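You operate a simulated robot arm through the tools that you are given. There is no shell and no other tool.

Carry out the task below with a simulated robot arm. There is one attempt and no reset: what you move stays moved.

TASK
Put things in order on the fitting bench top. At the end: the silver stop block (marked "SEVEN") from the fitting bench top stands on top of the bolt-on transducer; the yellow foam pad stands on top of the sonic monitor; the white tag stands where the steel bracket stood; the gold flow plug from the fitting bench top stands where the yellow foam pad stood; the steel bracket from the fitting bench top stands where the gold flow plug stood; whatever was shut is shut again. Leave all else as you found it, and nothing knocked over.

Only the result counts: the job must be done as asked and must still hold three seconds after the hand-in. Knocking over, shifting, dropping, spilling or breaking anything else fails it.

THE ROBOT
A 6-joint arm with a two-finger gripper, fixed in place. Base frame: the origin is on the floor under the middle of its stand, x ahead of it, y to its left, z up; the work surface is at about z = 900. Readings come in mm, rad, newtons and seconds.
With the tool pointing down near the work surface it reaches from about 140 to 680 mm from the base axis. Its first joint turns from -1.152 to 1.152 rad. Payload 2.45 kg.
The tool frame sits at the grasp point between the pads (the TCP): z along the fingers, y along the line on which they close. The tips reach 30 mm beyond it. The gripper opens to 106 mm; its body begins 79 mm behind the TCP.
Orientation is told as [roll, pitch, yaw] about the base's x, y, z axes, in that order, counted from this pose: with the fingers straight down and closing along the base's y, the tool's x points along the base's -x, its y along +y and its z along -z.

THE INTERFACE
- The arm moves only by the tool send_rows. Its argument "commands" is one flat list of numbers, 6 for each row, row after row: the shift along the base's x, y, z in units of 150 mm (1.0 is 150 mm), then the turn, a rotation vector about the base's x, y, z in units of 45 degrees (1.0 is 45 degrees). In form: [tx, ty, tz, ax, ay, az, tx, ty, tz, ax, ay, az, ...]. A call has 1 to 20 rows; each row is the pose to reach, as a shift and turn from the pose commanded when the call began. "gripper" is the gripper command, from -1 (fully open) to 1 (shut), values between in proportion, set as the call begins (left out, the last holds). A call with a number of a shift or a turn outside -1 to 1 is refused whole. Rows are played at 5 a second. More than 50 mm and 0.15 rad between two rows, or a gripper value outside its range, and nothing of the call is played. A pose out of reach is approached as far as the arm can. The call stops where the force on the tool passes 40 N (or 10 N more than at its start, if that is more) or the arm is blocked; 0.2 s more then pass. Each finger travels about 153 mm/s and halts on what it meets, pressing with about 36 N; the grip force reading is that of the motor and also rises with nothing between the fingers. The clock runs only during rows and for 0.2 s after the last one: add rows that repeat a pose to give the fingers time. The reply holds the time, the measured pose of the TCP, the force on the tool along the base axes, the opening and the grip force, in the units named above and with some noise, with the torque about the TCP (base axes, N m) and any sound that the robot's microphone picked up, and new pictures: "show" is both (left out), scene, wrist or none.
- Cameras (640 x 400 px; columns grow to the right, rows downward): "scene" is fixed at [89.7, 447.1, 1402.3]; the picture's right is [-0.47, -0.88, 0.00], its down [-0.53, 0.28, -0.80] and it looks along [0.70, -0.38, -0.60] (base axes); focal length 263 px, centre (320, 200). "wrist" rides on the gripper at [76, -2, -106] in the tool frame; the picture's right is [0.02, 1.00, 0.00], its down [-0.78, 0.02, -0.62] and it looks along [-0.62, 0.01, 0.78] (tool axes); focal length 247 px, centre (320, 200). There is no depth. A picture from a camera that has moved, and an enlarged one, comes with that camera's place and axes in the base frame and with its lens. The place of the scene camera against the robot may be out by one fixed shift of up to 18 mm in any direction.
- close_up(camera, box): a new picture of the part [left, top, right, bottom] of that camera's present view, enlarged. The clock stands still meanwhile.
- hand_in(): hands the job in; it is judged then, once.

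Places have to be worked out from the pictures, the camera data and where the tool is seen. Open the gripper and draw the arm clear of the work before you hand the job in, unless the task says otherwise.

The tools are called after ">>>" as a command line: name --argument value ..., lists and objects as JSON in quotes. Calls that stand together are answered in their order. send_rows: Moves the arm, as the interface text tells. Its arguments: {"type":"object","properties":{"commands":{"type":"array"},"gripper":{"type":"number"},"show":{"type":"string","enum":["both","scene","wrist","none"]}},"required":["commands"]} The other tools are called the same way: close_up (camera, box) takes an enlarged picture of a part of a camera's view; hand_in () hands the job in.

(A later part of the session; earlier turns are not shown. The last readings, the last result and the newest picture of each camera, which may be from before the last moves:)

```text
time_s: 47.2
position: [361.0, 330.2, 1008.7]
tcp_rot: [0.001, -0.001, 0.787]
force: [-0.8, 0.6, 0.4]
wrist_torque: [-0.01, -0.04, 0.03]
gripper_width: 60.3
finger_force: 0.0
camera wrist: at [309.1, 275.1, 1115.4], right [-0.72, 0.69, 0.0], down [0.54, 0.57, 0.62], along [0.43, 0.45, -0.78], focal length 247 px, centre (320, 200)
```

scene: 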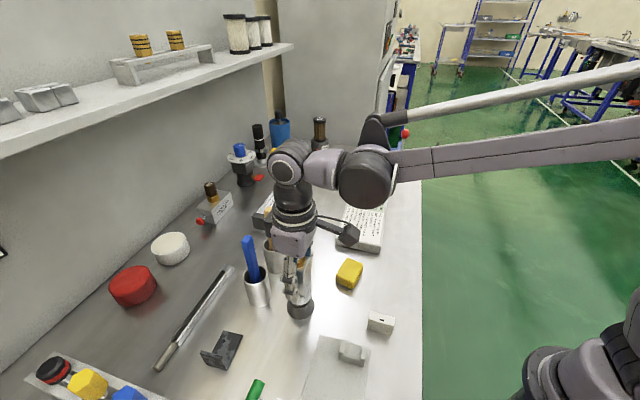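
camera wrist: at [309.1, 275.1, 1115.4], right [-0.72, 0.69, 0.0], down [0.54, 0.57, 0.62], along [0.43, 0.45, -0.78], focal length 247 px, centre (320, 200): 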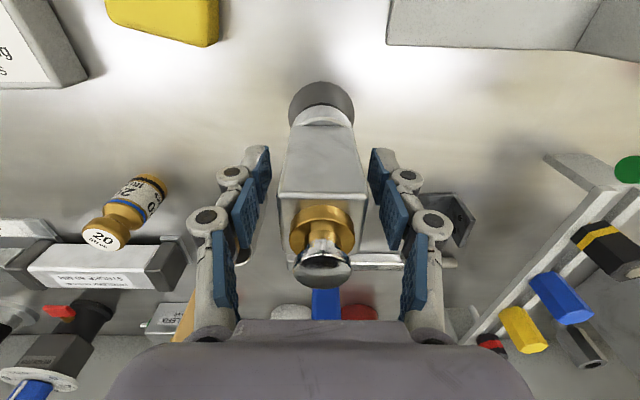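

The block stands free on the transducer. I raise straight up well clear of the plunger, then check.

>>> send_rows --commands '[0, 0, 0.1, 0, 0, 0, 0, 0, 0.25, 0, 0, 0, 0, 0, 0.42, 0, 0, 0, 0, 0, 0.6, 0, 0, 0, 0, 0, 0.75, 0, 0, 0, 0, 0, 0.75, 0, 0, 0]' --show "both"

>>> close_up --camera "wrist" --box '[250, 70, 400, 220]'

```text
time_s: 48.6
position: [361.3, 332.3, 1122.3]
tcp_rot: [0.0, 0.001, 0.789]
force: [0.7, -0.1, 0.5]
wrist_torque: [-0.01, 0.0, -0.01]
gripper_width: 59.8
finger_force: 0.0
camera wrist: at [309.2, 276.7, 1229.1], right [-0.72, 0.69, 0.0], down [0.54, 0.57, 0.62], along [0.43, 0.45, -0.78], focal length 247 px, centre (320, 200)
```

scene: 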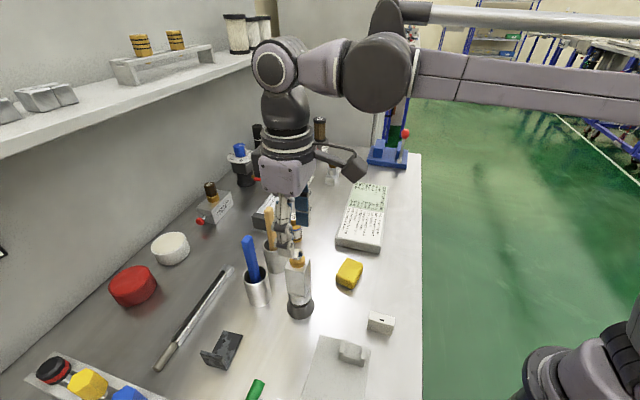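
wrist: 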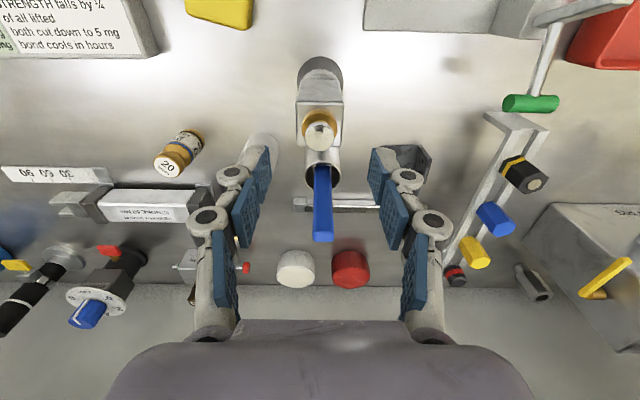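

```text
2.67 times, centred on (325, 145) of wrist
camera zoom: at [309.2, 276.7, 1229.1], right [-0.72, 0.69, 0.0], down [0.54, 0.57, 0.62], along [0.43, 0.45, -0.78], focal length 659 px, centre (307, 347)
```

zoom: 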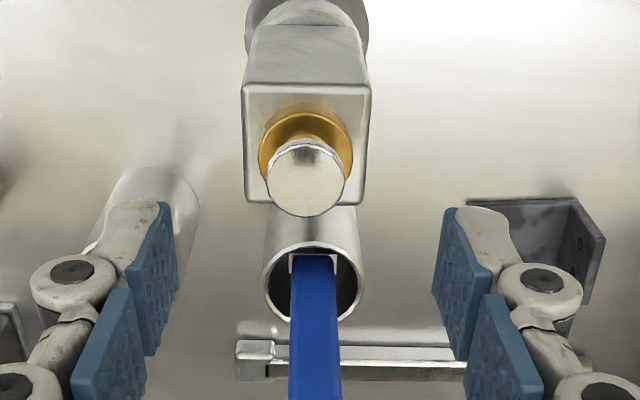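

The stop block stands upright on the transducer. Next the foam pad: I move over it at (379, 201), open fully and turn to yaw 32.8° to match its sides.

>>> send_rows --commands '[0.03, -0.25, 0, 0, 0, -0.1, 0.06, -0.5, 0, 0, 0, -0.2, 0.09, -0.75, -0.1, 0, 0, -0.271, 0.123, -0.865, -0.35, 0, 0, -0.271, 0.123, -0.865, -0.6, 0, 0, -0.271, 0.123, -0.865, -0.667, 0, 0, -0.271, 0.123, -0.865, -0.667, 0, 0, -0.271]' --gripper -1 --show "both"

>>> close_up --camera "wrist" --box '[220, 60, 420, 220]'

```text
time_s: 50.2
position: [378.2, 201.1, 1021.5]
tcp_rot: [0.001, 0.001, 0.574]
force: [0.0, -0.2, -0.4]
wrist_torque: [-0.01, 0.04, 0.01]
gripper_width: 106.0
finger_force: 0.1
camera wrist: at [316.3, 157.0, 1129.2], right [-0.56, 0.83, 0.0], down [0.65, 0.44, 0.62], along [0.51, 0.35, -0.78], focal length 247 px, centre (320, 200)
```

scene: 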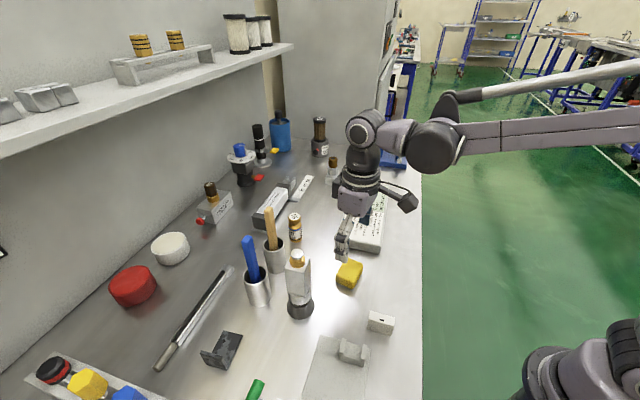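
wrist: 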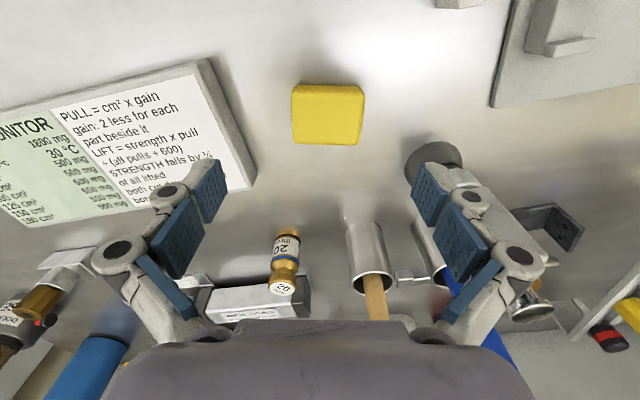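

```text
2.50 times, centred on (320, 140) of wrist
camera zoom: at [316.3, 157.0, 1129.2], right [-0.56, 0.83, 0.0], down [0.65, 0.44, 0.62], along [0.51, 0.35, -0.78], focal length 617 px, centre (320, 350)
```

zoom: 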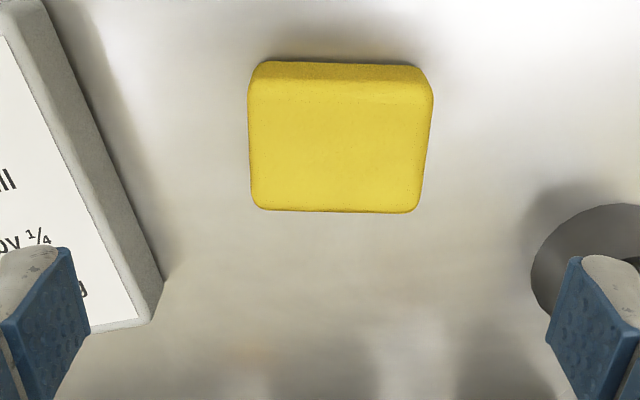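

The pad centre is about 5 mm off toward +y, and the monitor's end is close to the left finger, so I narrow the opening to 78 mm, shift, and descend part way.

>>> send_rows --commands '[-0.002, 0.035, 0, 0, 0, -0.03, -0.002, 0.035, -0.15, 0, 0, -0.03, -0.002, 0.035, -0.3, 0, 0, -0.03, -0.002, 0.035, -0.45, 0, 0, -0.03, -0.002, 0.035, -0.45, 0, 0, -0.03]' --gripper -0.472 --show "wrist"

```text
time_s: 51.4
position: [379.7, 205.4, 955.1]
tcp_rot: [0.002, 0.001, 0.55]
force: [-0.8, -0.5, -0.3]
wrist_torque: [0.0, 0.02, 0.02]
gripper_width: 77.8
finger_force: 0.1
camera wrist: at [316.4, 164.8, 1061.6], right [-0.54, 0.84, 0.0], down [0.66, 0.42, 0.62], along [0.52, 0.34, -0.78], focal length 247 px, centre (320, 200)
```

wrist: 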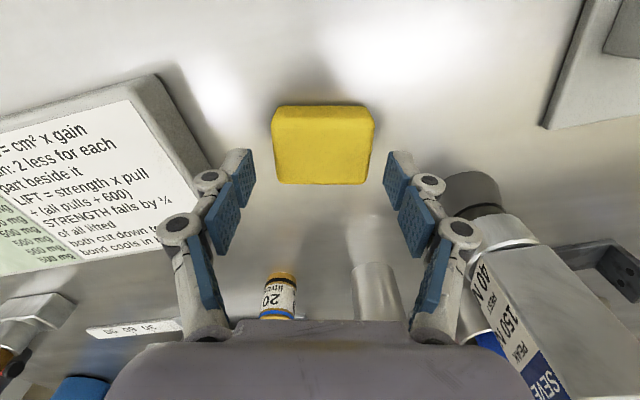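

Well centred. I descend the rest to z≈921 and then close on the pad.

>>> send_rows --commands '[0, 0, -0.1, 0, 0, 0, 0, 0, -0.18, 0, 0, 0, 0, 0, -0.22, 0, 0, 0, 0, 0, -0.22, 0, 0, 0]' --show "wrist"

>>> send_rows --commands '[0, 0, 0, 0, 0, 0, 0, 0, 0, 0, 0, 0, 0, 0, 0, 0, 0, 0, 0, 0, 0, 0, 0, 0]' --gripper 1 --show "wrist"

```text
time_s: 52.4
position: [378.2, 207.0, 920.7]
tcp_rot: [0.002, -0.004, 0.553]
force: [1.7, 0.4, 18.8]
wrist_torque: [-0.13, -0.07, 0.06]
gripper_width: 80.6
finger_force: 11.1
camera wrist: at [315.5, 164.3, 1028.4], right [-0.54, 0.84, 0.0], down [0.66, 0.42, 0.62], along [0.52, 0.34, -0.78], focal length 247 px, centre (320, 200)
```

wrist: 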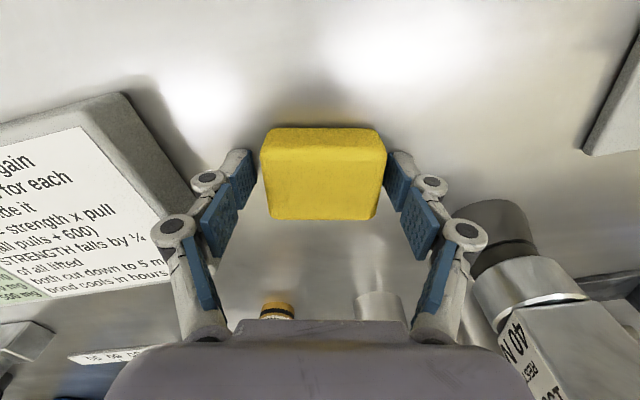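

```text
time_s: 52.7
position: [378.7, 204.2, 927.1]
tcp_rot: [-0.001, 0.003, 0.55]
force: [0.3, -4.9, 98.7]
wrist_torque: [0.21, 0.32, 0.05]
gripper_width: 61.1
finger_force: 44.7
stopped in row 1: the force on the tool passed its limit at 48 N (the readings are from after the stop); the commanded pose is now the measured one
camera wrist: at [316.1, 164.0, 1033.6], right [-0.54, 0.84, 0.0], down [0.66, 0.42, 0.62], along [0.52, 0.34, -0.78], focal length 247 px, centre (320, 200)
```

wrist: 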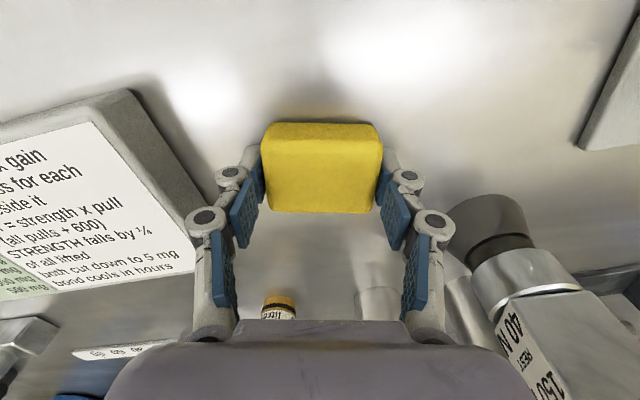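

The tips touched the bench while closing (they extend as the gripper shuts). I raise about 5 mm to relieve the load while it keeps gripping.

>>> send_rows --commands '[0, 0, 0.02, 0, 0, 0, 0, 0, 0.035, 0, 0, 0, 0, 0, 0.035, 0, 0, 0, 0, 0, 0.035, 0, 0, 0]' --show "wrist"

```text
time_s: 53.7
position: [379.2, 207.0, 927.8]
tcp_rot: [0.005, -0.002, 0.552]
force: [-0.9, -0.3, -0.2]
wrist_torque: [-0.01, -0.03, 0.0]
gripper_width: 58.8
finger_force: 36.4
camera wrist: at [315.8, 165.0, 1034.3], right [-0.54, 0.84, 0.0], down [0.66, 0.42, 0.62], along [0.52, 0.34, -0.78], focal length 247 px, centre (320, 200)
```

wrist: 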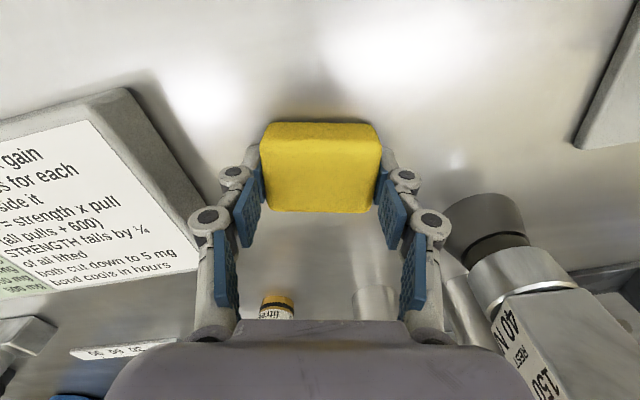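

Foam is gripped at 58.8 mm with no bench load. I lift it and carry it toward the monitor centre (532, 47).

>>> send_rows --commands '[0, 0, 0.1, 0, 0, 0, 0, 0, 0.3, 0, 0, 0, 0, 0, 0.5, 0, 0, 0, 0.25, -0.25, 0.5, 0, 0, 0, 0.5, -0.5, 0.5, 0, 0, 0, 0.75, -0.75, 0.5, 0, 0, 0, 1.0, -1.0, 0.5, 0, 0, 0, 1.0, -1.0, 0.5, 0, 0, 0]' --show "both"

```text
refused: row 4 steps farther than a row can; nothing moved
```

One step was slightly too long; I use shorter steps.

>>> send_rows --commands '[0, 0, 0.1, 0, 0, 0, 0, 0, 0.3, 0, 0, 0, 0, 0, 0.5, 0, 0, 0, 0.2, -0.2, 0.5, 0, 0, 0, 0.4, -0.4, 0.5, 0, 0, 0, 0.6, -0.6, 0.5, 0, 0, 0, 0.8, -0.8, 0.5, 0, 0, 0, 1.0, -1.0, 0.5, 0, 0, 0, 1.0, -1.0, 0.5, 0, 0, 0]' --show "both"

```text
time_s: 55.7
position: [529.4, 55.0, 1006.7]
tcp_rot: [0.002, 0.001, 0.551]
force: [0.3, -0.1, 0.6]
wrist_torque: [0.04, -0.02, 0.0]
gripper_width: 58.6
finger_force: 36.3
camera wrist: at [466.1, 13.3, 1112.6], right [-0.54, 0.84, 0.0], down [0.66, 0.42, 0.62], along [0.52, 0.34, -0.78], focal length 247 px, centre (320, 200)
```

scene: 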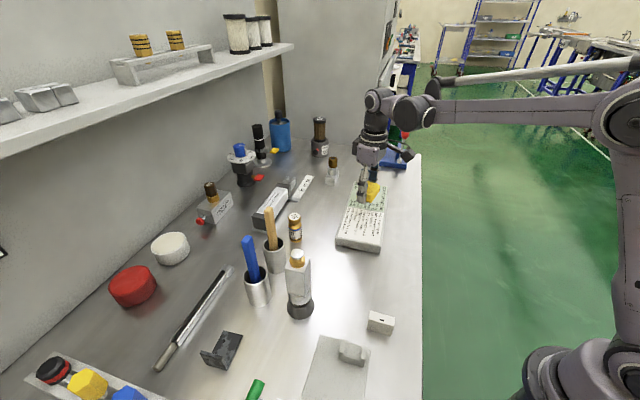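
wrist: 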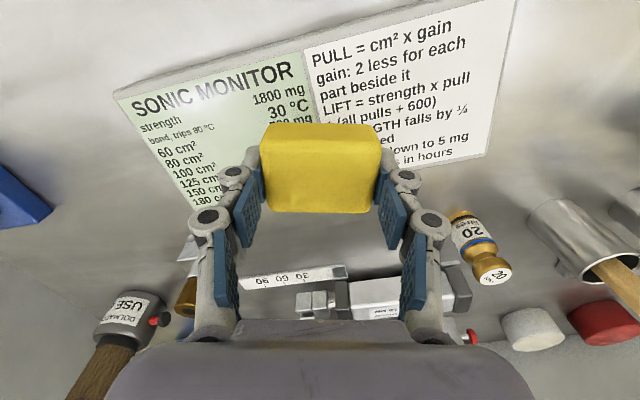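

The pad is over the middle of the monitor. I lower it to just above the monitor's top.

>>> send_rows --commands '[0, 0, -0.1, 0, 0, 0, 0, 0, -0.2, 0, 0, 0, 0, 0, -0.253, 0, 0, 0, 0, 0, -0.267, 0, 0, 0, 0, 0, -0.267, 0, 0, 0]' --show "both"

>>> close_up --camera "scene" --box '[325, 160, 405, 255]'

```text
time_s: 56.9
position: [530.5, 55.5, 963.8]
tcp_rot: [0.004, 0.001, 0.55]
force: [-0.1, 0.4, -0.1]
wrist_torque: [0.03, 0.02, -0.02]
gripper_width: 58.6
finger_force: 35.9
camera wrist: at [466.5, 13.8, 1069.9], right [-0.54, 0.84, 0.0], down [0.66, 0.42, 0.62], along [0.52, 0.34, -0.78], focal length 247 px, centre (320, 200)
```

scene: 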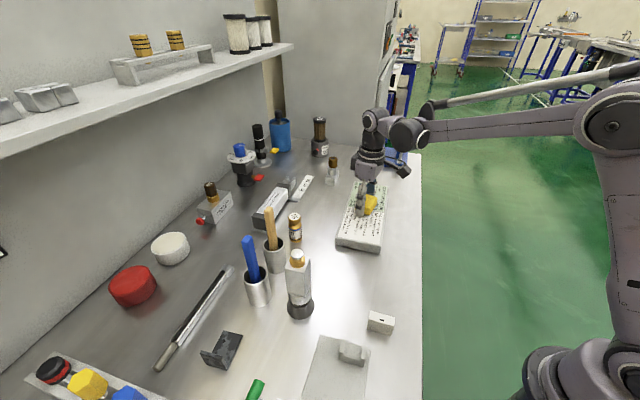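
wrist: 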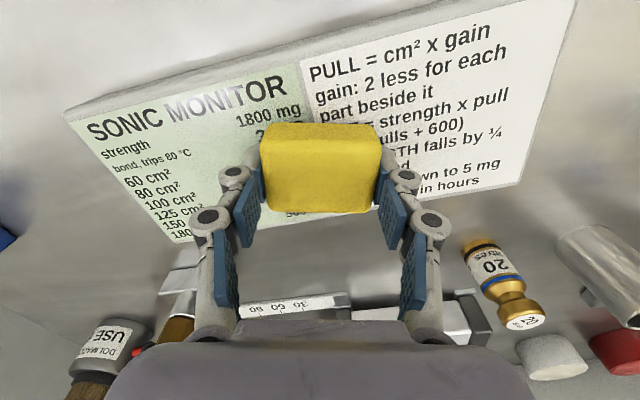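

```text
4.21 times, centred on (365, 208) of scene
camera zoom: at [89.7, 447.1, 1402.3], right [-0.47, -0.88, 0.0], down [-0.53, 0.28, -0.8], along [0.7, -0.38, -0.6], focal length 1107 px, centre (130, 168)
```

zoom: 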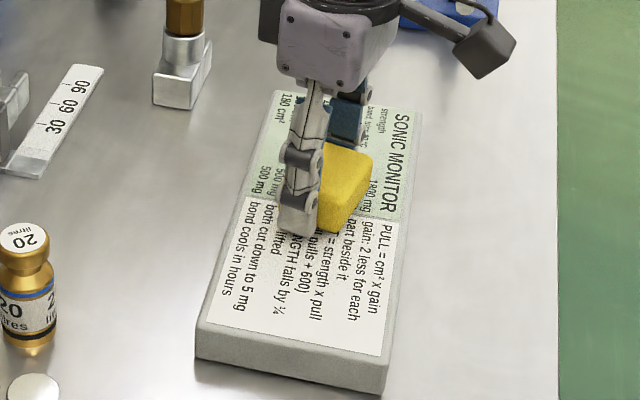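

Close to the monitor's surface. I lower in 1 mm steps and check the force.

>>> send_rows --commands '[0, 0, -0.007, 0, 0, 0, 0, 0, -0.014, 0, 0, 0, 0, 0, -0.02, 0, 0, 0, 0, 0, -0.027, 0, 0, 0]' --show "none"

```text
time_s: 57.9
position: [528.1, 55.0, 958.2]
tcp_rot: [0.002, 0.0, 0.552]
force: [0.8, -0.1, -1.0]
wrist_torque: [0.01, 0.0, -0.02]
gripper_width: 58.7
finger_force: 35.4
```

No contact yet; I continue down gently.

>>> send_rows --commands '[0, 0, -0.007, 0, 0, 0, 0, 0, -0.013, 0, 0, 0, 0, 0, -0.013, 0, 0, 0]' --show "wrist"

```text
time_s: 58.7
position: [529.8, 56.2, 957.4]
tcp_rot: [0.002, 0.0, 0.553]
force: [-0.6, 0.0, 4.8]
wrist_torque: [-0.12, -0.03, 0.0]
gripper_width: 58.6
finger_force: 35.8
camera wrist: at [466.4, 14.6, 1064.1], right [-0.54, 0.84, 0.0], down [0.66, 0.42, 0.62], along [0.52, 0.34, -0.78], focal length 247 px, centre (320, 200)
```

wrist: 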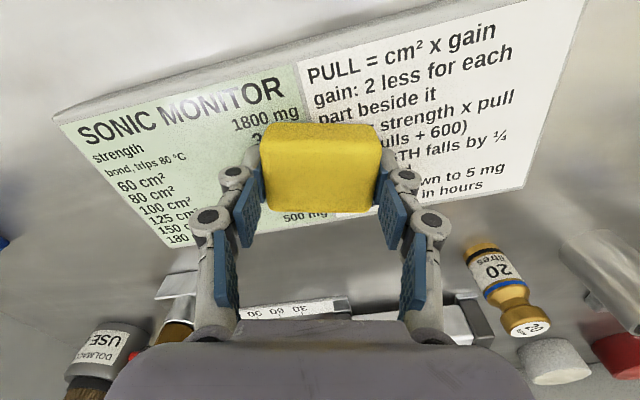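

Light contact (≈5 N). I open to 78 mm to release the pad.

>>> send_rows --commands '[0, 0, 0, 0, 0, 0, 0, 0, 0, 0, 0, 0, 0, 0, 0, 0, 0, 0]' --gripper -0.472 --show "wrist"

>>> send_rows --commands '[0, 0, 0.1, 0, 0, 0, 0, 0, 0.3, 0, 0, 0, 0, 0, 0.5, 0, 0, 0, -0.1, 0.05, 0.7, 0, 0, 0, -0.2, 0.1, 0.9, 0, 0, 0, -0.2, 0.1, 0.9, 0, 0, 0]' --show "both"

```text
time_s: 59.5
position: [529.0, 55.3, 956.9]
tcp_rot: [0.003, 0.001, 0.551]
force: [-0.8, 0.1, 0.3]
wrist_torque: [0.02, -0.03, 0.0]
gripper_width: 77.8
finger_force: 0.1
camera wrist: at [466.5, 14.6, 1064.0], right [-0.54, 0.84, 0.0], down [0.66, 0.42, 0.62], along [0.52, 0.34, -0.78], focal length 247 px, centre (320, 200)
```

wrist: 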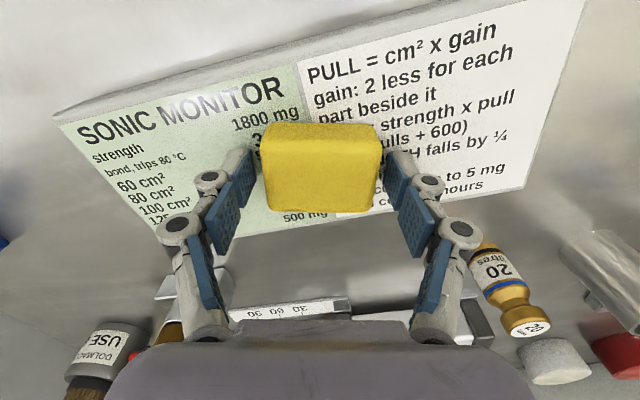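

```text
time_s: 60.9
position: [499.0, 72.8, 1092.3]
tcp_rot: [0.001, 0.0, 0.551]
force: [0.0, -0.2, 0.2]
wrist_torque: [-0.01, 0.0, -0.01]
gripper_width: 77.8
finger_force: 0.0
camera wrist: at [435.0, 30.5, 1198.5], right [-0.54, 0.84, 0.0], down [0.66, 0.42, 0.62], along [0.52, 0.34, -0.78], focal length 247 px, centre (320, 200)
```

scene: 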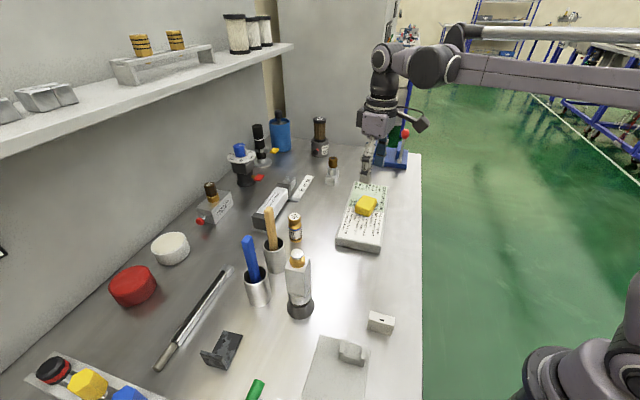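
wrist: 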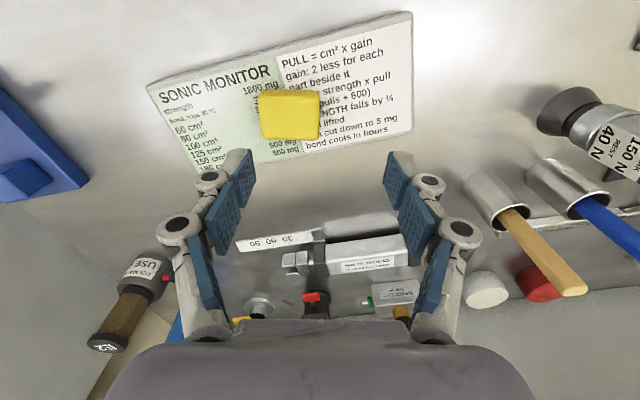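

Foam stands on the monitor. Next the gold plug: I move over toward (547, 260) with yaw 45° and a reduced opening of about 66 mm.

>>> send_rows --commands '[0.05, 0.25, 0, 0, 0, 0.1, 0.1, 0.5, 0, 0, 0, 0.2, 0.15, 0.75, -0.05, 0, 0, 0.298, 0.2, 0.97, -0.1, 0, 0, 0.298, 0.2, 0.97, -0.1, 0, 0, 0.298]' --gripper -0.245 --show "none"

>>> send_rows --commands '[0.06, 0.15, -0.05, 0, 0, 0, 0.117, 0.297, -0.15, 0, 0, 0, 0.117, 0.297, -0.27, 0, 0, 0, 0.117, 0.297, -0.27, 0, 0, 0]' --show "both"

>>> close_up --camera "wrist" --box '[230, 60, 430, 220]'

```text
time_s: 62.1
position: [529.1, 214.6, 1074.6]
tcp_rot: [0.001, 0.0, 0.787]
force: [-0.5, 0.5, 0.5]
wrist_torque: [0.01, -0.04, 0.02]
gripper_width: 66.1
finger_force: 0.1
```

```text
time_s: 63.1
position: [547.4, 260.5, 1035.1]
tcp_rot: [0.001, 0.001, 0.785]
force: [0.0, -0.2, 0.7]
wrist_torque: [-0.01, 0.01, -0.02]
gripper_width: 66.0
finger_force: 0.0
camera wrist: at [495.5, 205.2, 1141.7], right [-0.72, 0.69, 0.0], down [0.54, 0.56, 0.62], along [0.43, 0.45, -0.78], focal length 247 px, centre (320, 200)
```

scene: 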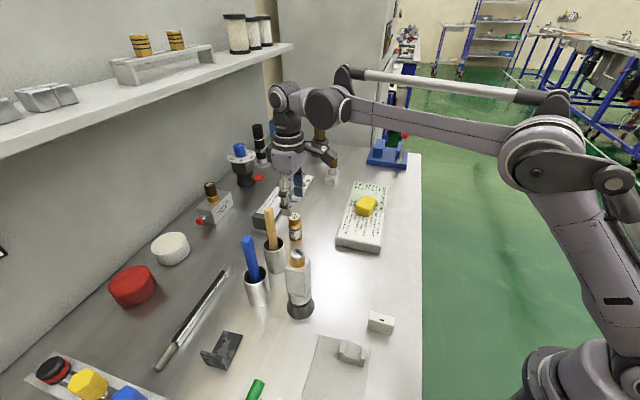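
wrist: 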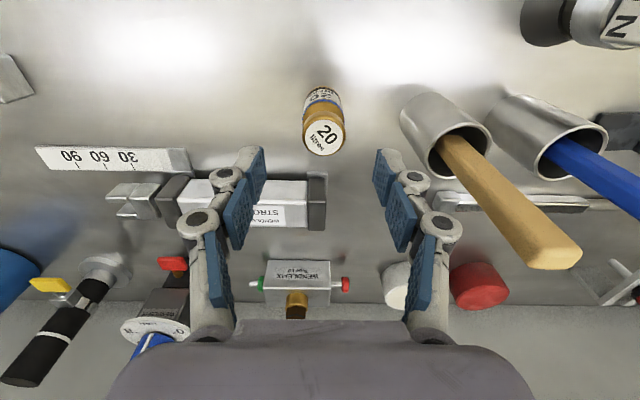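

```text
2.50 times, centred on (330, 140) of wrist
camera zoom: at [495.5, 205.2, 1141.7], right [-0.72, 0.69, 0.0], down [0.54, 0.56, 0.62], along [0.43, 0.45, -0.78], focal length 617 px, centre (295, 350)
```

zoom: 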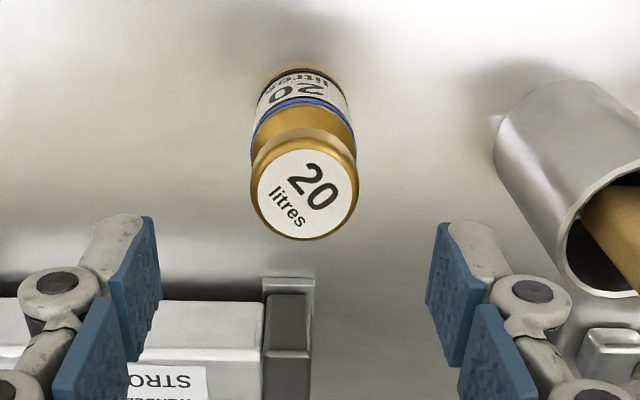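

The plug is centred within ~2 mm. I lower to z≈934 around its body.

>>> send_rows --commands '[-0.01, -0.002, -0.15, 0, 0, 0, -0.01, -0.002, -0.35, 0, 0, 0, -0.01, -0.002, -0.55, 0, 0, 0, -0.01, -0.002, -0.64, 0, 0, 0, -0.01, -0.002, -0.677, 0, 0, 0, -0.01, -0.002, -0.677, 0, 0, 0]' --show "wrist"

```text
time_s: 64.5
position: [545.0, 260.7, 934.1]
tcp_rot: [0.001, 0.0, 0.785]
force: [0.1, 0.0, -0.1]
wrist_torque: [0.01, -0.01, -0.06]
gripper_width: 65.9
finger_force: 0.1
camera wrist: at [493.3, 205.1, 1041.7], right [-0.72, 0.69, 0.0], down [0.54, 0.56, 0.62], along [0.43, 0.45, -0.78], focal length 247 px, centre (320, 200)
```

wrist: 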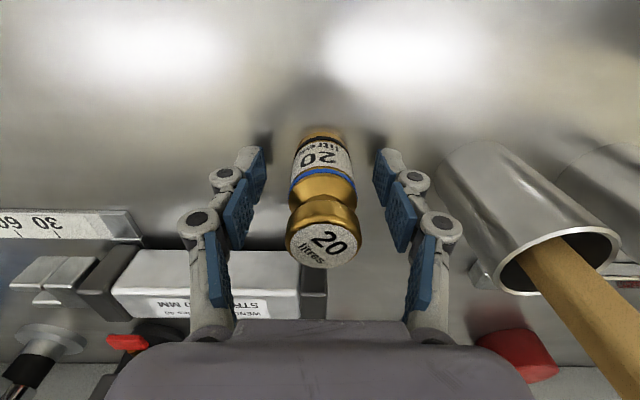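

The plug body is between the pads. I close the gripper.

>>> send_rows --commands '[0, 0, 0, 0, 0, 0, 0, 0, 0, 0, 0, 0, 0, 0, 0, 0, 0, 0]' --gripper 1 --show "wrist"

```text
time_s: 65.3
position: [545.7, 259.8, 934.8]
tcp_rot: [0.001, 0.001, 0.785]
force: [0.1, 0.6, 0.2]
wrist_torque: [0.05, 0.02, 0.03]
gripper_width: 32.9
finger_force: 36.0
camera wrist: at [493.3, 205.2, 1041.8], right [-0.72, 0.69, 0.0], down [0.54, 0.56, 0.62], along [0.43, 0.45, -0.78], focal length 247 px, centre (320, 200)
```

wrist: 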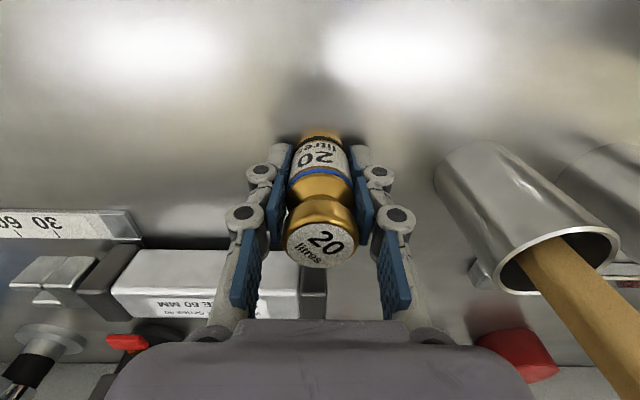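

Gripped at 32.9 mm. I lift the plug and carry it toward the foam pad's former place (379, 206).

>>> send_rows --commands '[0, 0, 0.08, 0, 0, 0, 0, 0, 0.28, 0, 0, 0, 0, 0, 0.5, 0, 0, 0, -0.2, -0.07, 0.55, 0, 0, 0, -0.45, -0.15, 0.55, 0, 0, 0, -0.7, -0.24, 0.55, 0, 0, 0, -0.95, -0.32, 0.55, 0, 0, 0, -1.0, -0.34, 0.55, 0, 0, 0, -1.0, -0.34, 0.55, 0, 0, 0]' --show "both"

```text
time_s: 67.3
position: [394.6, 210.8, 1016.7]
tcp_rot: [0.001, 0.002, 0.786]
force: [0.6, 0.9, -1.3]
wrist_torque: [0.01, 0.01, 0.01]
gripper_width: 32.9
finger_force: 35.7
camera wrist: at [342.9, 155.6, 1125.3], right [-0.72, 0.69, 0.0], down [0.54, 0.57, 0.62], along [0.43, 0.45, -0.78], focal length 247 px, centre (320, 200)
```

scene: 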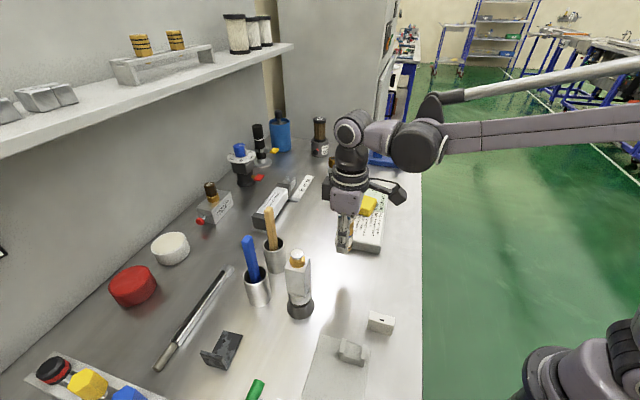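
wrist: 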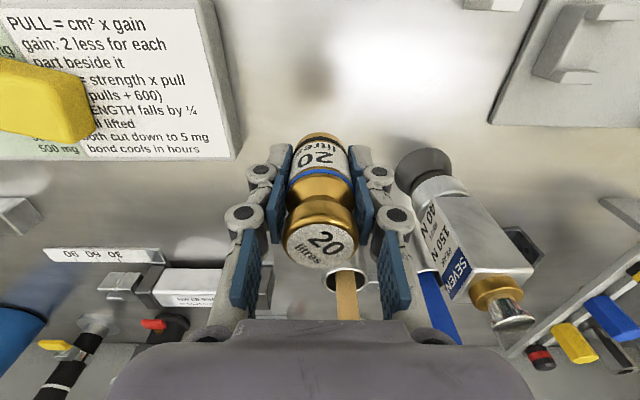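

I position over the foam pad's former place and lower the plug to a few millimetres above the bench.

>>> send_rows --commands '[-0.114, -0.033, 0, 0, 0, 0, -0.114, -0.033, -0.15, 0, 0, 0, -0.114, -0.033, -0.32, 0, 0, 0, -0.114, -0.033, -0.46, 0, 0, 0, -0.114, -0.033, -0.513, 0, 0, 0, -0.114, -0.033, -0.513, 0, 0, 0]' --show "wrist"

```text
time_s: 68.7
position: [376.5, 204.0, 942.1]
tcp_rot: [0.001, 0.002, 0.784]
force: [-0.8, -0.3, -2.3]
wrist_torque: [-0.01, -0.01, 0.01]
gripper_width: 32.9
finger_force: 35.7
camera wrist: at [325.6, 149.3, 1047.8], right [-0.72, 0.69, 0.0], down [0.54, 0.56, 0.62], along [0.43, 0.45, -0.78], focal length 247 px, centre (320, 200)
```

wrist: 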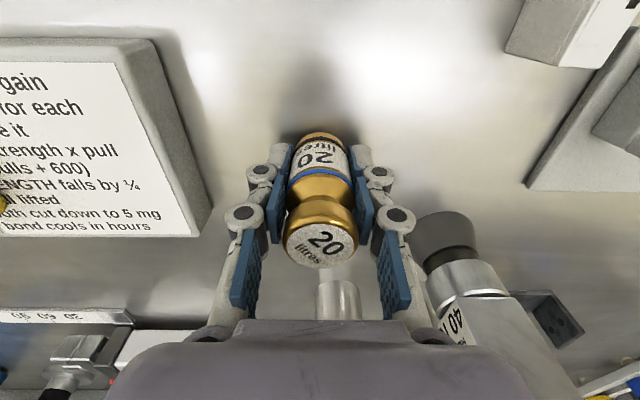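

I nudge 1 mm and lower in small steps to contact.

>>> send_rows --commands '[0.007, 0.007, -0.01, 0, 0, 0, 0.007, 0.007, -0.02, 0, 0, 0, 0.007, 0.007, -0.03, 0, 0, 0, 0.007, 0.007, -0.037, 0, 0, 0, 0.007, 0.007, -0.037, 0, 0, 0]' --show "none"

```text
time_s: 69.9
position: [379.2, 205.2, 934.4]
tcp_rot: [0.001, 0.001, 0.786]
force: [-0.3, -0.2, -2.2]
wrist_torque: [-0.02, 0.02, -0.02]
gripper_width: 32.9
finger_force: 36.2
```

Not yet touching (the weight is still carried). I lower another 2 mm.

>>> send_rows --commands '[0, 0, -0.006, 0, 0, 0, 0, 0, -0.012, 0, 0, 0, 0, 0, -0.012, 0, 0, 0]' --show "none"

```text
time_s: 70.7
position: [378.8, 205.8, 933.8]
tcp_rot: [0.002, -0.002, 0.783]
force: [-1.8, 0.5, 23.7]
wrist_torque: [0.01, 0.04, -0.06]
gripper_width: 32.8
finger_force: 36.0
```

Contact. I ease up 0.5 mm and open to about 66 mm.

>>> send_rows --commands '[0, 0, 0.004, 0, 0, 0, 0, 0, 0.004, 0, 0, 0]' --show "none"

>>> send_rows --commands '[0, 0, 0, 0, 0, 0, 0, 0, 0, 0, 0, 0, 0, 0, 0, 0, 0, 0]' --gripper -0.245 --show "wrist"

```text
time_s: 71.3
position: [379.4, 205.4, 933.4]
tcp_rot: [0.001, -0.001, 0.784]
force: [-0.7, -0.3, -2.0]
wrist_torque: [-0.01, 0.0, -0.01]
gripper_width: 32.7
finger_force: 36.0
```

```text
time_s: 72.1
position: [379.2, 205.9, 933.7]
tcp_rot: [0.0, -0.002, 0.785]
force: [0.7, -0.2, 0.3]
wrist_torque: [-0.03, 0.02, 0.02]
gripper_width: 66.0
finger_force: 0.0
camera wrist: at [327.1, 150.6, 1040.9], right [-0.72, 0.69, 0.0], down [0.54, 0.56, 0.62], along [0.43, 0.45, -0.78], focal length 247 px, centre (320, 200)
```

wrist: 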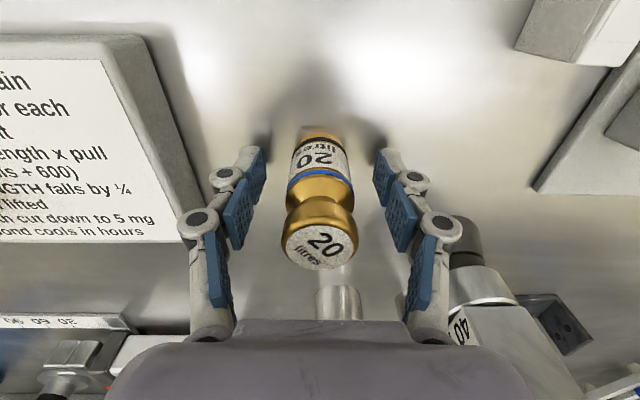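

The plug stands at the foam's former spot. I raise straight up, then route inside (toward the base) past the stop block at safe height to the bracket.

>>> send_rows --commands '[0, 0, 0.15, 0, 0, 0, 0, 0, 0.4, 0, 0, 0, 0, 0, 0.7, 0, 0, 0, 0, 0, 1.0, 0, 0, 0, 0, 0, 1.0, 0, 0, 0]' --show "wrist"

>>> send_rows --commands '[-0.1, 0.15, 0.15, 0, 0, 0, -0.25, 0.38, 0.17, 0, 0, 0, -0.4, 0.62, 0.17, 0, 0, 0, -0.52, 0.85, 0.17, 0, 0, 0, -0.53, 1.0, 0.17, 0, 0, 0, -0.53, 1.0, 0.17, 0, 0, 0]' --show "none"

>>> send_rows --commands '[-0.02, 0.2, 0, 0, 0, 0, 0, 0.45, 0, 0, 0, 0, 0.05, 0.7, -0.1, 0, 0, 0, 0.1, 0.9, -0.2, 0, 0, 0, 0.1, 0.9, -0.2, 0, 0, 0]' --show "both"

```text
time_s: 73.3
position: [378.5, 206.1, 1086.5]
tcp_rot: [0.0, 0.001, 0.787]
force: [0.4, 0.6, -0.6]
wrist_torque: [-0.01, -0.03, 0.01]
gripper_width: 65.8
finger_force: 0.1
camera wrist: at [327.1, 150.8, 1193.8], right [-0.72, 0.69, 0.0], down [0.54, 0.56, 0.62], along [0.43, 0.45, -0.78], focal length 247 px, centre (320, 200)
```

wrist: 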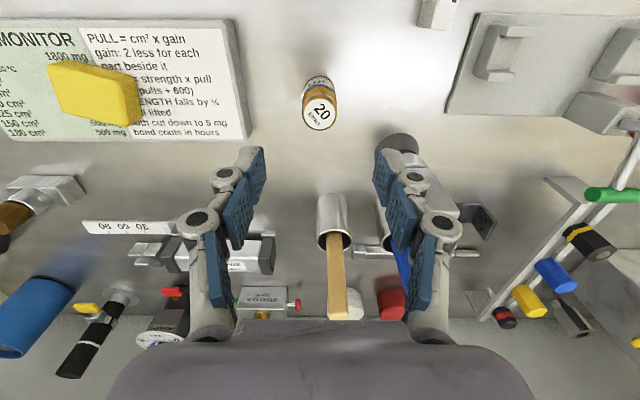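

```text
time_s: 74.7
position: [297.4, 356.0, 1111.3]
tcp_rot: [0.002, 0.0, 0.786]
force: [0.6, 0.1, 1.5]
wrist_torque: [-0.02, 0.02, -0.01]
gripper_width: 66.0
finger_force: 0.1
```

```text
time_s: 75.9
position: [313.4, 490.1, 1079.0]
tcp_rot: [0.001, 0.0, 0.786]
force: [-0.1, -0.5, -0.6]
wrist_torque: [0.02, -0.01, 0.0]
gripper_width: 66.0
finger_force: 0.1
camera wrist: at [260.9, 435.4, 1186.4], right [-0.72, 0.69, 0.0], down [0.54, 0.56, 0.62], along [0.43, 0.45, -0.78], focal length 247 px, centre (320, 200)
```

scene: 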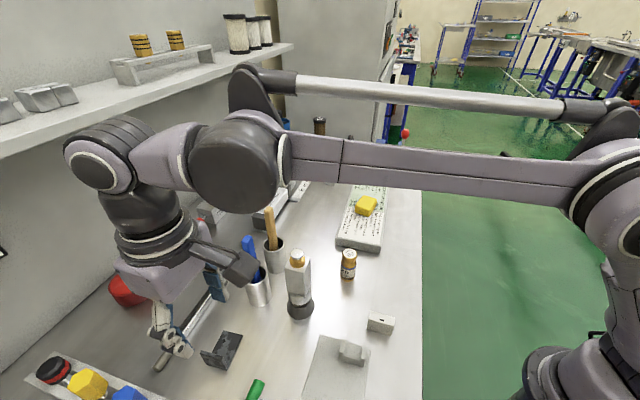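
wrist: 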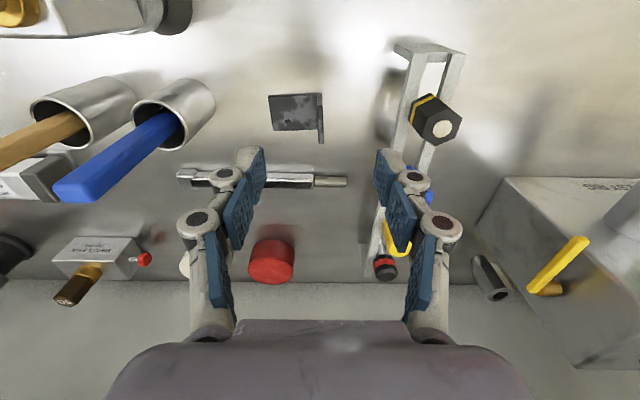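

I zoom in on the bracket from here to refine flange position and orientation.

>>> close_up --camera "wrist" --box '[250, 70, 350, 160]'

```text
4.44 times, centred on (300, 115) of wrist
camera zoom: at [260.9, 435.4, 1186.4], right [-0.72, 0.69, 0.0], down [0.54, 0.56, 0.62], along [0.43, 0.45, -0.78], focal length 1098 px, centre (409, 578)
```

zoom: 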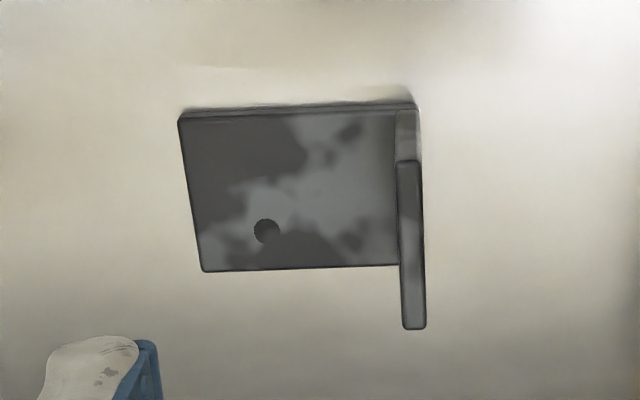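

The flange is centred at ≈(329, 506), turned 3.2° from my yaw, about 5.4 mm thick and 41 mm tall. I align to it with a 50 mm opening and descend to z≈955.

>>> send_rows --commands '[0.05, 0.05, 0, 0, 0, 0.071, 0.105, 0.107, -0.1, 0, 0, 0.071, 0.105, 0.107, -0.35, 0, 0, 0.071, 0.105, 0.107, -0.6, 0, 0, 0.071, 0.105, 0.107, -0.83, 0, 0, 0.071, 0.105, 0.107, -0.83, 0, 0, 0.071]' --gripper 0.057 --show "wrist"

>>> close_up --camera "wrist" --box '[220, 80, 420, 260]'

```text
time_s: 77.3
position: [332.5, 509.7, 953.2]
tcp_rot: [0.002, -0.002, 0.841]
force: [0.0, 0.7, 0.2]
wrist_torque: [0.03, 0.01, 0.01]
gripper_width: 49.9
finger_force: 0.1
camera wrist: at [282.8, 450.6, 1060.0], right [-0.76, 0.65, 0.0], down [0.51, 0.59, 0.62], along [0.4, 0.47, -0.78], focal length 247 px, centre (320, 200)
```

wrist: 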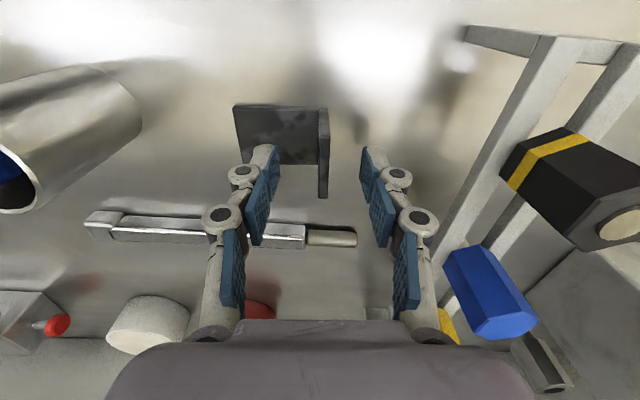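

```text
2.22 times, centred on (320, 170) of wrist
camera zoom: at [282.8, 450.6, 1060.0], right [-0.76, 0.65, 0.0], down [0.51, 0.59, 0.62], along [0.4, 0.47, -0.78], focal length 549 px, centre (320, 267)
```

zoom: 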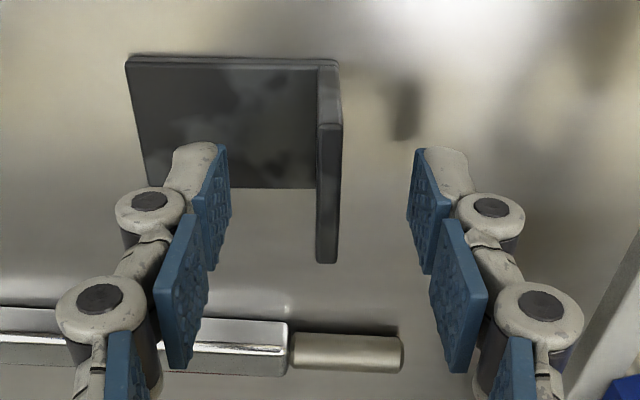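

Well aligned; flange is 2–3 mm nearer. I correct, descend to z≈940, then close on the flange.

>>> send_rows --commands '[-0.017, -0.009, 0, 0, 0, 0, -0.017, -0.009, -0.05, 0, 0, 0, -0.017, -0.009, -0.087, 0, 0, 0, -0.017, -0.009, -0.087, 0, 0, 0]' --show "none"

>>> send_rows --commands '[0, 0, 0, 0, 0, 0, 0, 0, 0, 0, 0, 0, 0, 0, 0, 0, 0, 0]' --gripper 1 --show "wrist"

```text
time_s: 78.3
position: [327.9, 507.9, 941.4]
tcp_rot: [0.0, 0.0, 0.842]
force: [0.3, 0.1, 0.8]
wrist_torque: [0.01, 0.02, 0.0]
gripper_width: 49.9
finger_force: 0.1
```

```text
time_s: 79.1
position: [328.2, 507.8, 941.0]
tcp_rot: [0.001, -0.001, 0.84]
force: [0.3, -0.4, 0.0]
wrist_torque: [0.05, 0.0, -0.02]
gripper_width: 6.0
finger_force: 34.0
camera wrist: at [279.5, 448.7, 1047.9], right [-0.76, 0.65, 0.0], down [0.51, 0.59, 0.62], along [0.4, 0.47, -0.78], focal length 247 px, centre (320, 200)
```

wrist: 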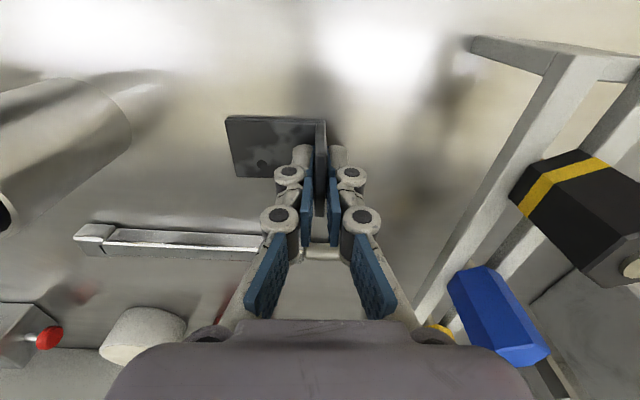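

Gripped the flange (6.0 mm). I lift slowly, then draw inwards and up while watching that the bracket stays level.

>>> send_rows --commands '[0, 0, 0.05, 0, 0, 0, 0, 0, 0.15, 0, 0, 0, -0.03, -0.1, 0.35, 0, 0, 0, -0.06, -0.25, 0.6, 0, 0, 0, -0.1, -0.45, 0.8, 0, 0, 0, -0.13, -0.65, 1.0, 0, 0, 0, -0.13, -0.65, 1.0, 0, 0, 0]' --show "both"

```text
time_s: 80.7
position: [308.1, 406.7, 1091.1]
tcp_rot: [0.002, 0.002, 0.84]
force: [-0.6, -0.1, -2.0]
wrist_torque: [0.04, 0.03, 0.02]
gripper_width: 6.1
finger_force: 34.1
camera wrist: at [259.1, 347.8, 1198.3], right [-0.76, 0.65, 0.0], down [0.51, 0.59, 0.62], along [0.4, 0.47, -0.78], focal length 247 px, centre (320, 200)
```

scene: 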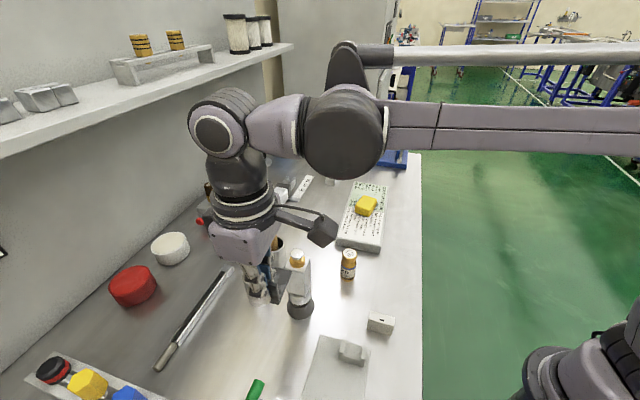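
wrist: 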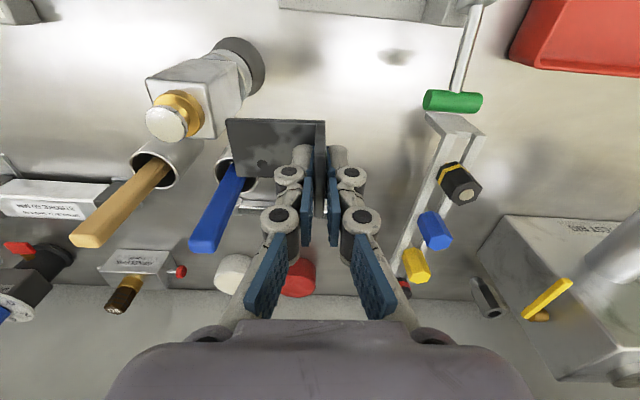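

The bracket is level and held firmly. I route it on the robot side of the stop block at z≈1110.

>>> send_rows --commands '[-0.153, -0.153, 0.127, 0, 0, 0, -0.173, -0.347, 0.16, 0, 0, 0, -0.187, -0.52, 0.16, 0, 0, 0, -0.1, -0.767, 0.147, 0, 0, 0, 0.013, -0.987, 0.127, 0, 0, 0, 0.013, -0.987, 0.127, 0, 0, 0]' --show "none"

>>> send_rows --commands '[0.13, -0.22, -0.05, 0, 0, 0, 0.27, -0.44, -0.13, 0, 0, 0, 0.5, -0.6, -0.25, 0, 0, 0, 0.73, -0.65, -0.33, 0, 0, 0, 0.73, -0.65, -0.33, 0, 0, 0]' --show "both"

```text
time_s: 82.1
position: [308.1, 258.4, 1111.0]
tcp_rot: [0.002, 0.001, 0.841]
force: [0.0, -0.1, -2.5]
wrist_torque: [0.06, 0.04, -0.05]
gripper_width: 5.9
finger_force: 33.6
```

```text
time_s: 83.3
position: [419.9, 162.0, 1062.0]
tcp_rot: [0.001, 0.001, 0.841]
force: [-0.3, 0.2, -1.3]
wrist_torque: [0.04, 0.04, 0.02]
gripper_width: 5.8
finger_force: 34.1
camera wrist: at [370.7, 104.4, 1168.6], right [-0.76, 0.65, 0.0], down [0.51, 0.59, 0.62], along [0.4, 0.47, -0.78], focal length 247 px, centre (320, 200)
```

scene: 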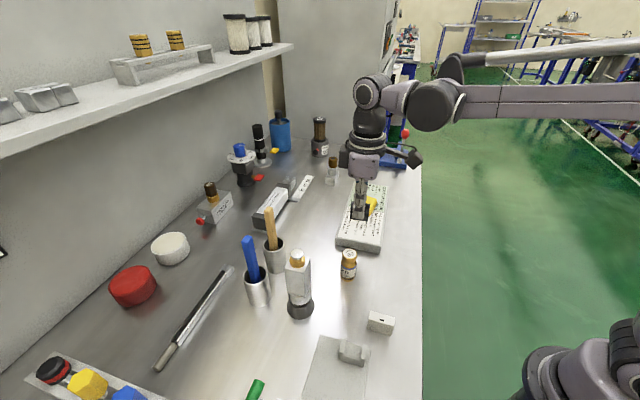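
wrist: 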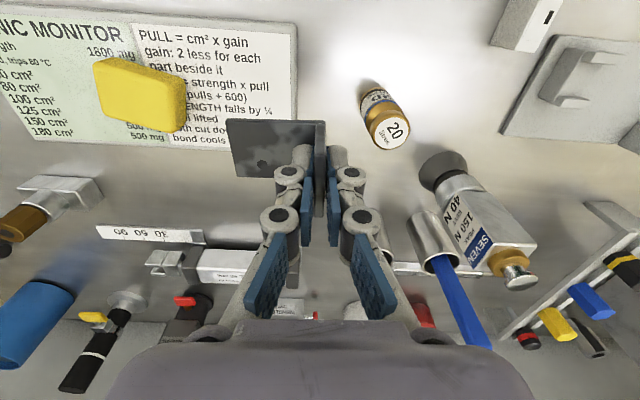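

I move out to the plug's former place: TCP target (527.5, 280), so the bracket's footprint centre lands at ≈(546, 261).

>>> send_rows --commands '[0.18, 0.2, -0.03, 0, 0, 0, 0.36, 0.4, -0.06, 0, 0, 0, 0.54, 0.6, -0.08, 0, 0, 0, 0.717, 0.789, -0.08, 0, 0, 0, 0.717, 0.789, -0.08, 0, 0, 0]' --show "both"

>>> close_up --camera "scene" --box '[230, 140, 350, 300]'

```text
time_s: 84.5
position: [526.1, 282.8, 1050.6]
tcp_rot: [0.002, 0.0, 0.841]
force: [-0.5, -0.7, -2.2]
wrist_torque: [0.02, 0.04, 0.0]
gripper_width: 6.1
finger_force: 33.9
camera wrist: at [477.6, 224.7, 1157.1], right [-0.76, 0.65, 0.0], down [0.51, 0.59, 0.62], along [0.4, 0.47, -0.78], focal length 247 px, centre (320, 200)
```

scene: 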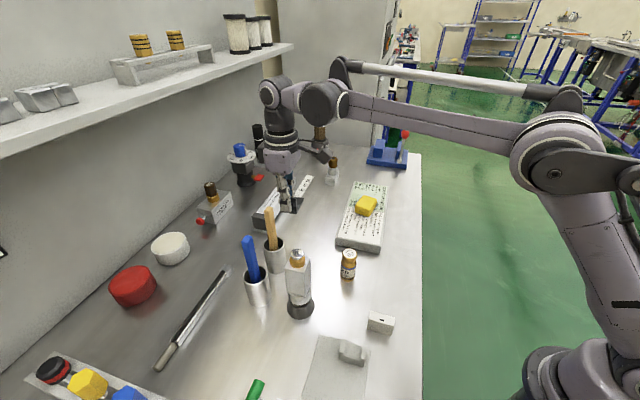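
wrist: 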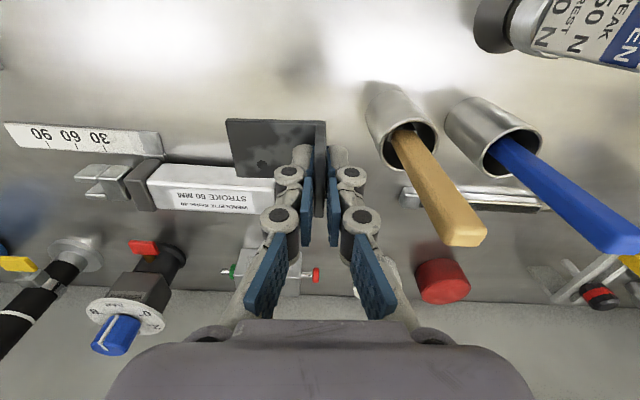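

```text
2.50 times, centred on (290, 220) of scene
camera zoom: at [89.7, 447.1, 1402.2], right [-0.47, -0.88, 0.0], down [-0.53, 0.28, -0.8], along [0.7, -0.38, -0.6], focal length 657 px, centre (395, 150)
```

zoom: 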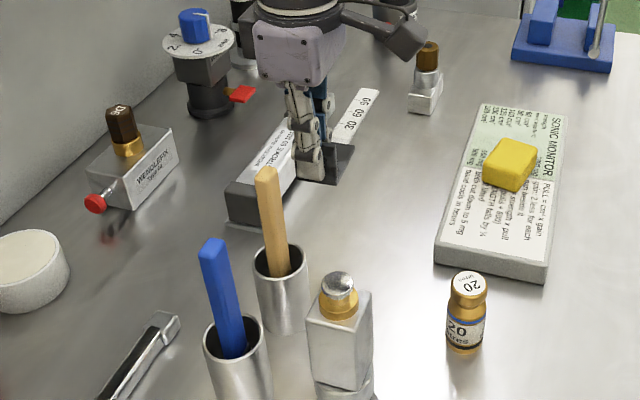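

Clearance to the wood cup is adequate (≥15 mm closed). I correct by ~2 mm and lower to just above the bench.

>>> send_rows --commands '[0.007, -0.015, -0.1, 0, 0, 0, 0.007, -0.015, -0.28, 0, 0, 0, 0.007, -0.015, -0.46, 0, 0, 0, 0.007, -0.015, -0.6, 0, 0, 0, 0.007, -0.015, -0.673, 0, 0, 0, 0.007, -0.015, -0.673, 0, 0, 0]' --show "wrist"

```text
time_s: 85.9
position: [528.8, 278.2, 949.9]
tcp_rot: [0.002, 0.0, 0.843]
force: [-0.8, -0.2, -1.6]
wrist_torque: [0.03, 0.05, -0.01]
gripper_width: 5.9
finger_force: 34.1
camera wrist: at [480.0, 220.4, 1056.0], right [-0.76, 0.65, 0.0], down [0.51, 0.59, 0.62], along [0.4, 0.47, -0.78], focal length 247 px, centre (320, 200)
```

wrist: 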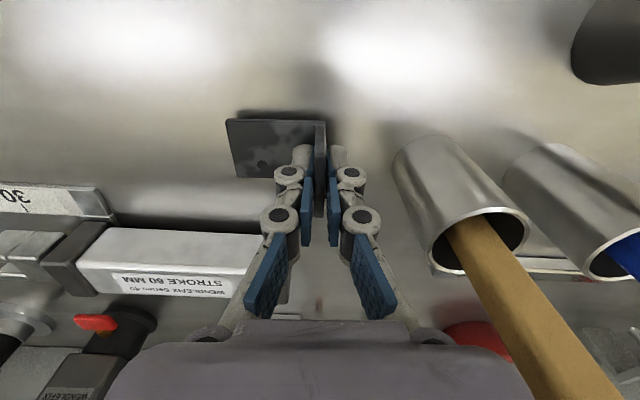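

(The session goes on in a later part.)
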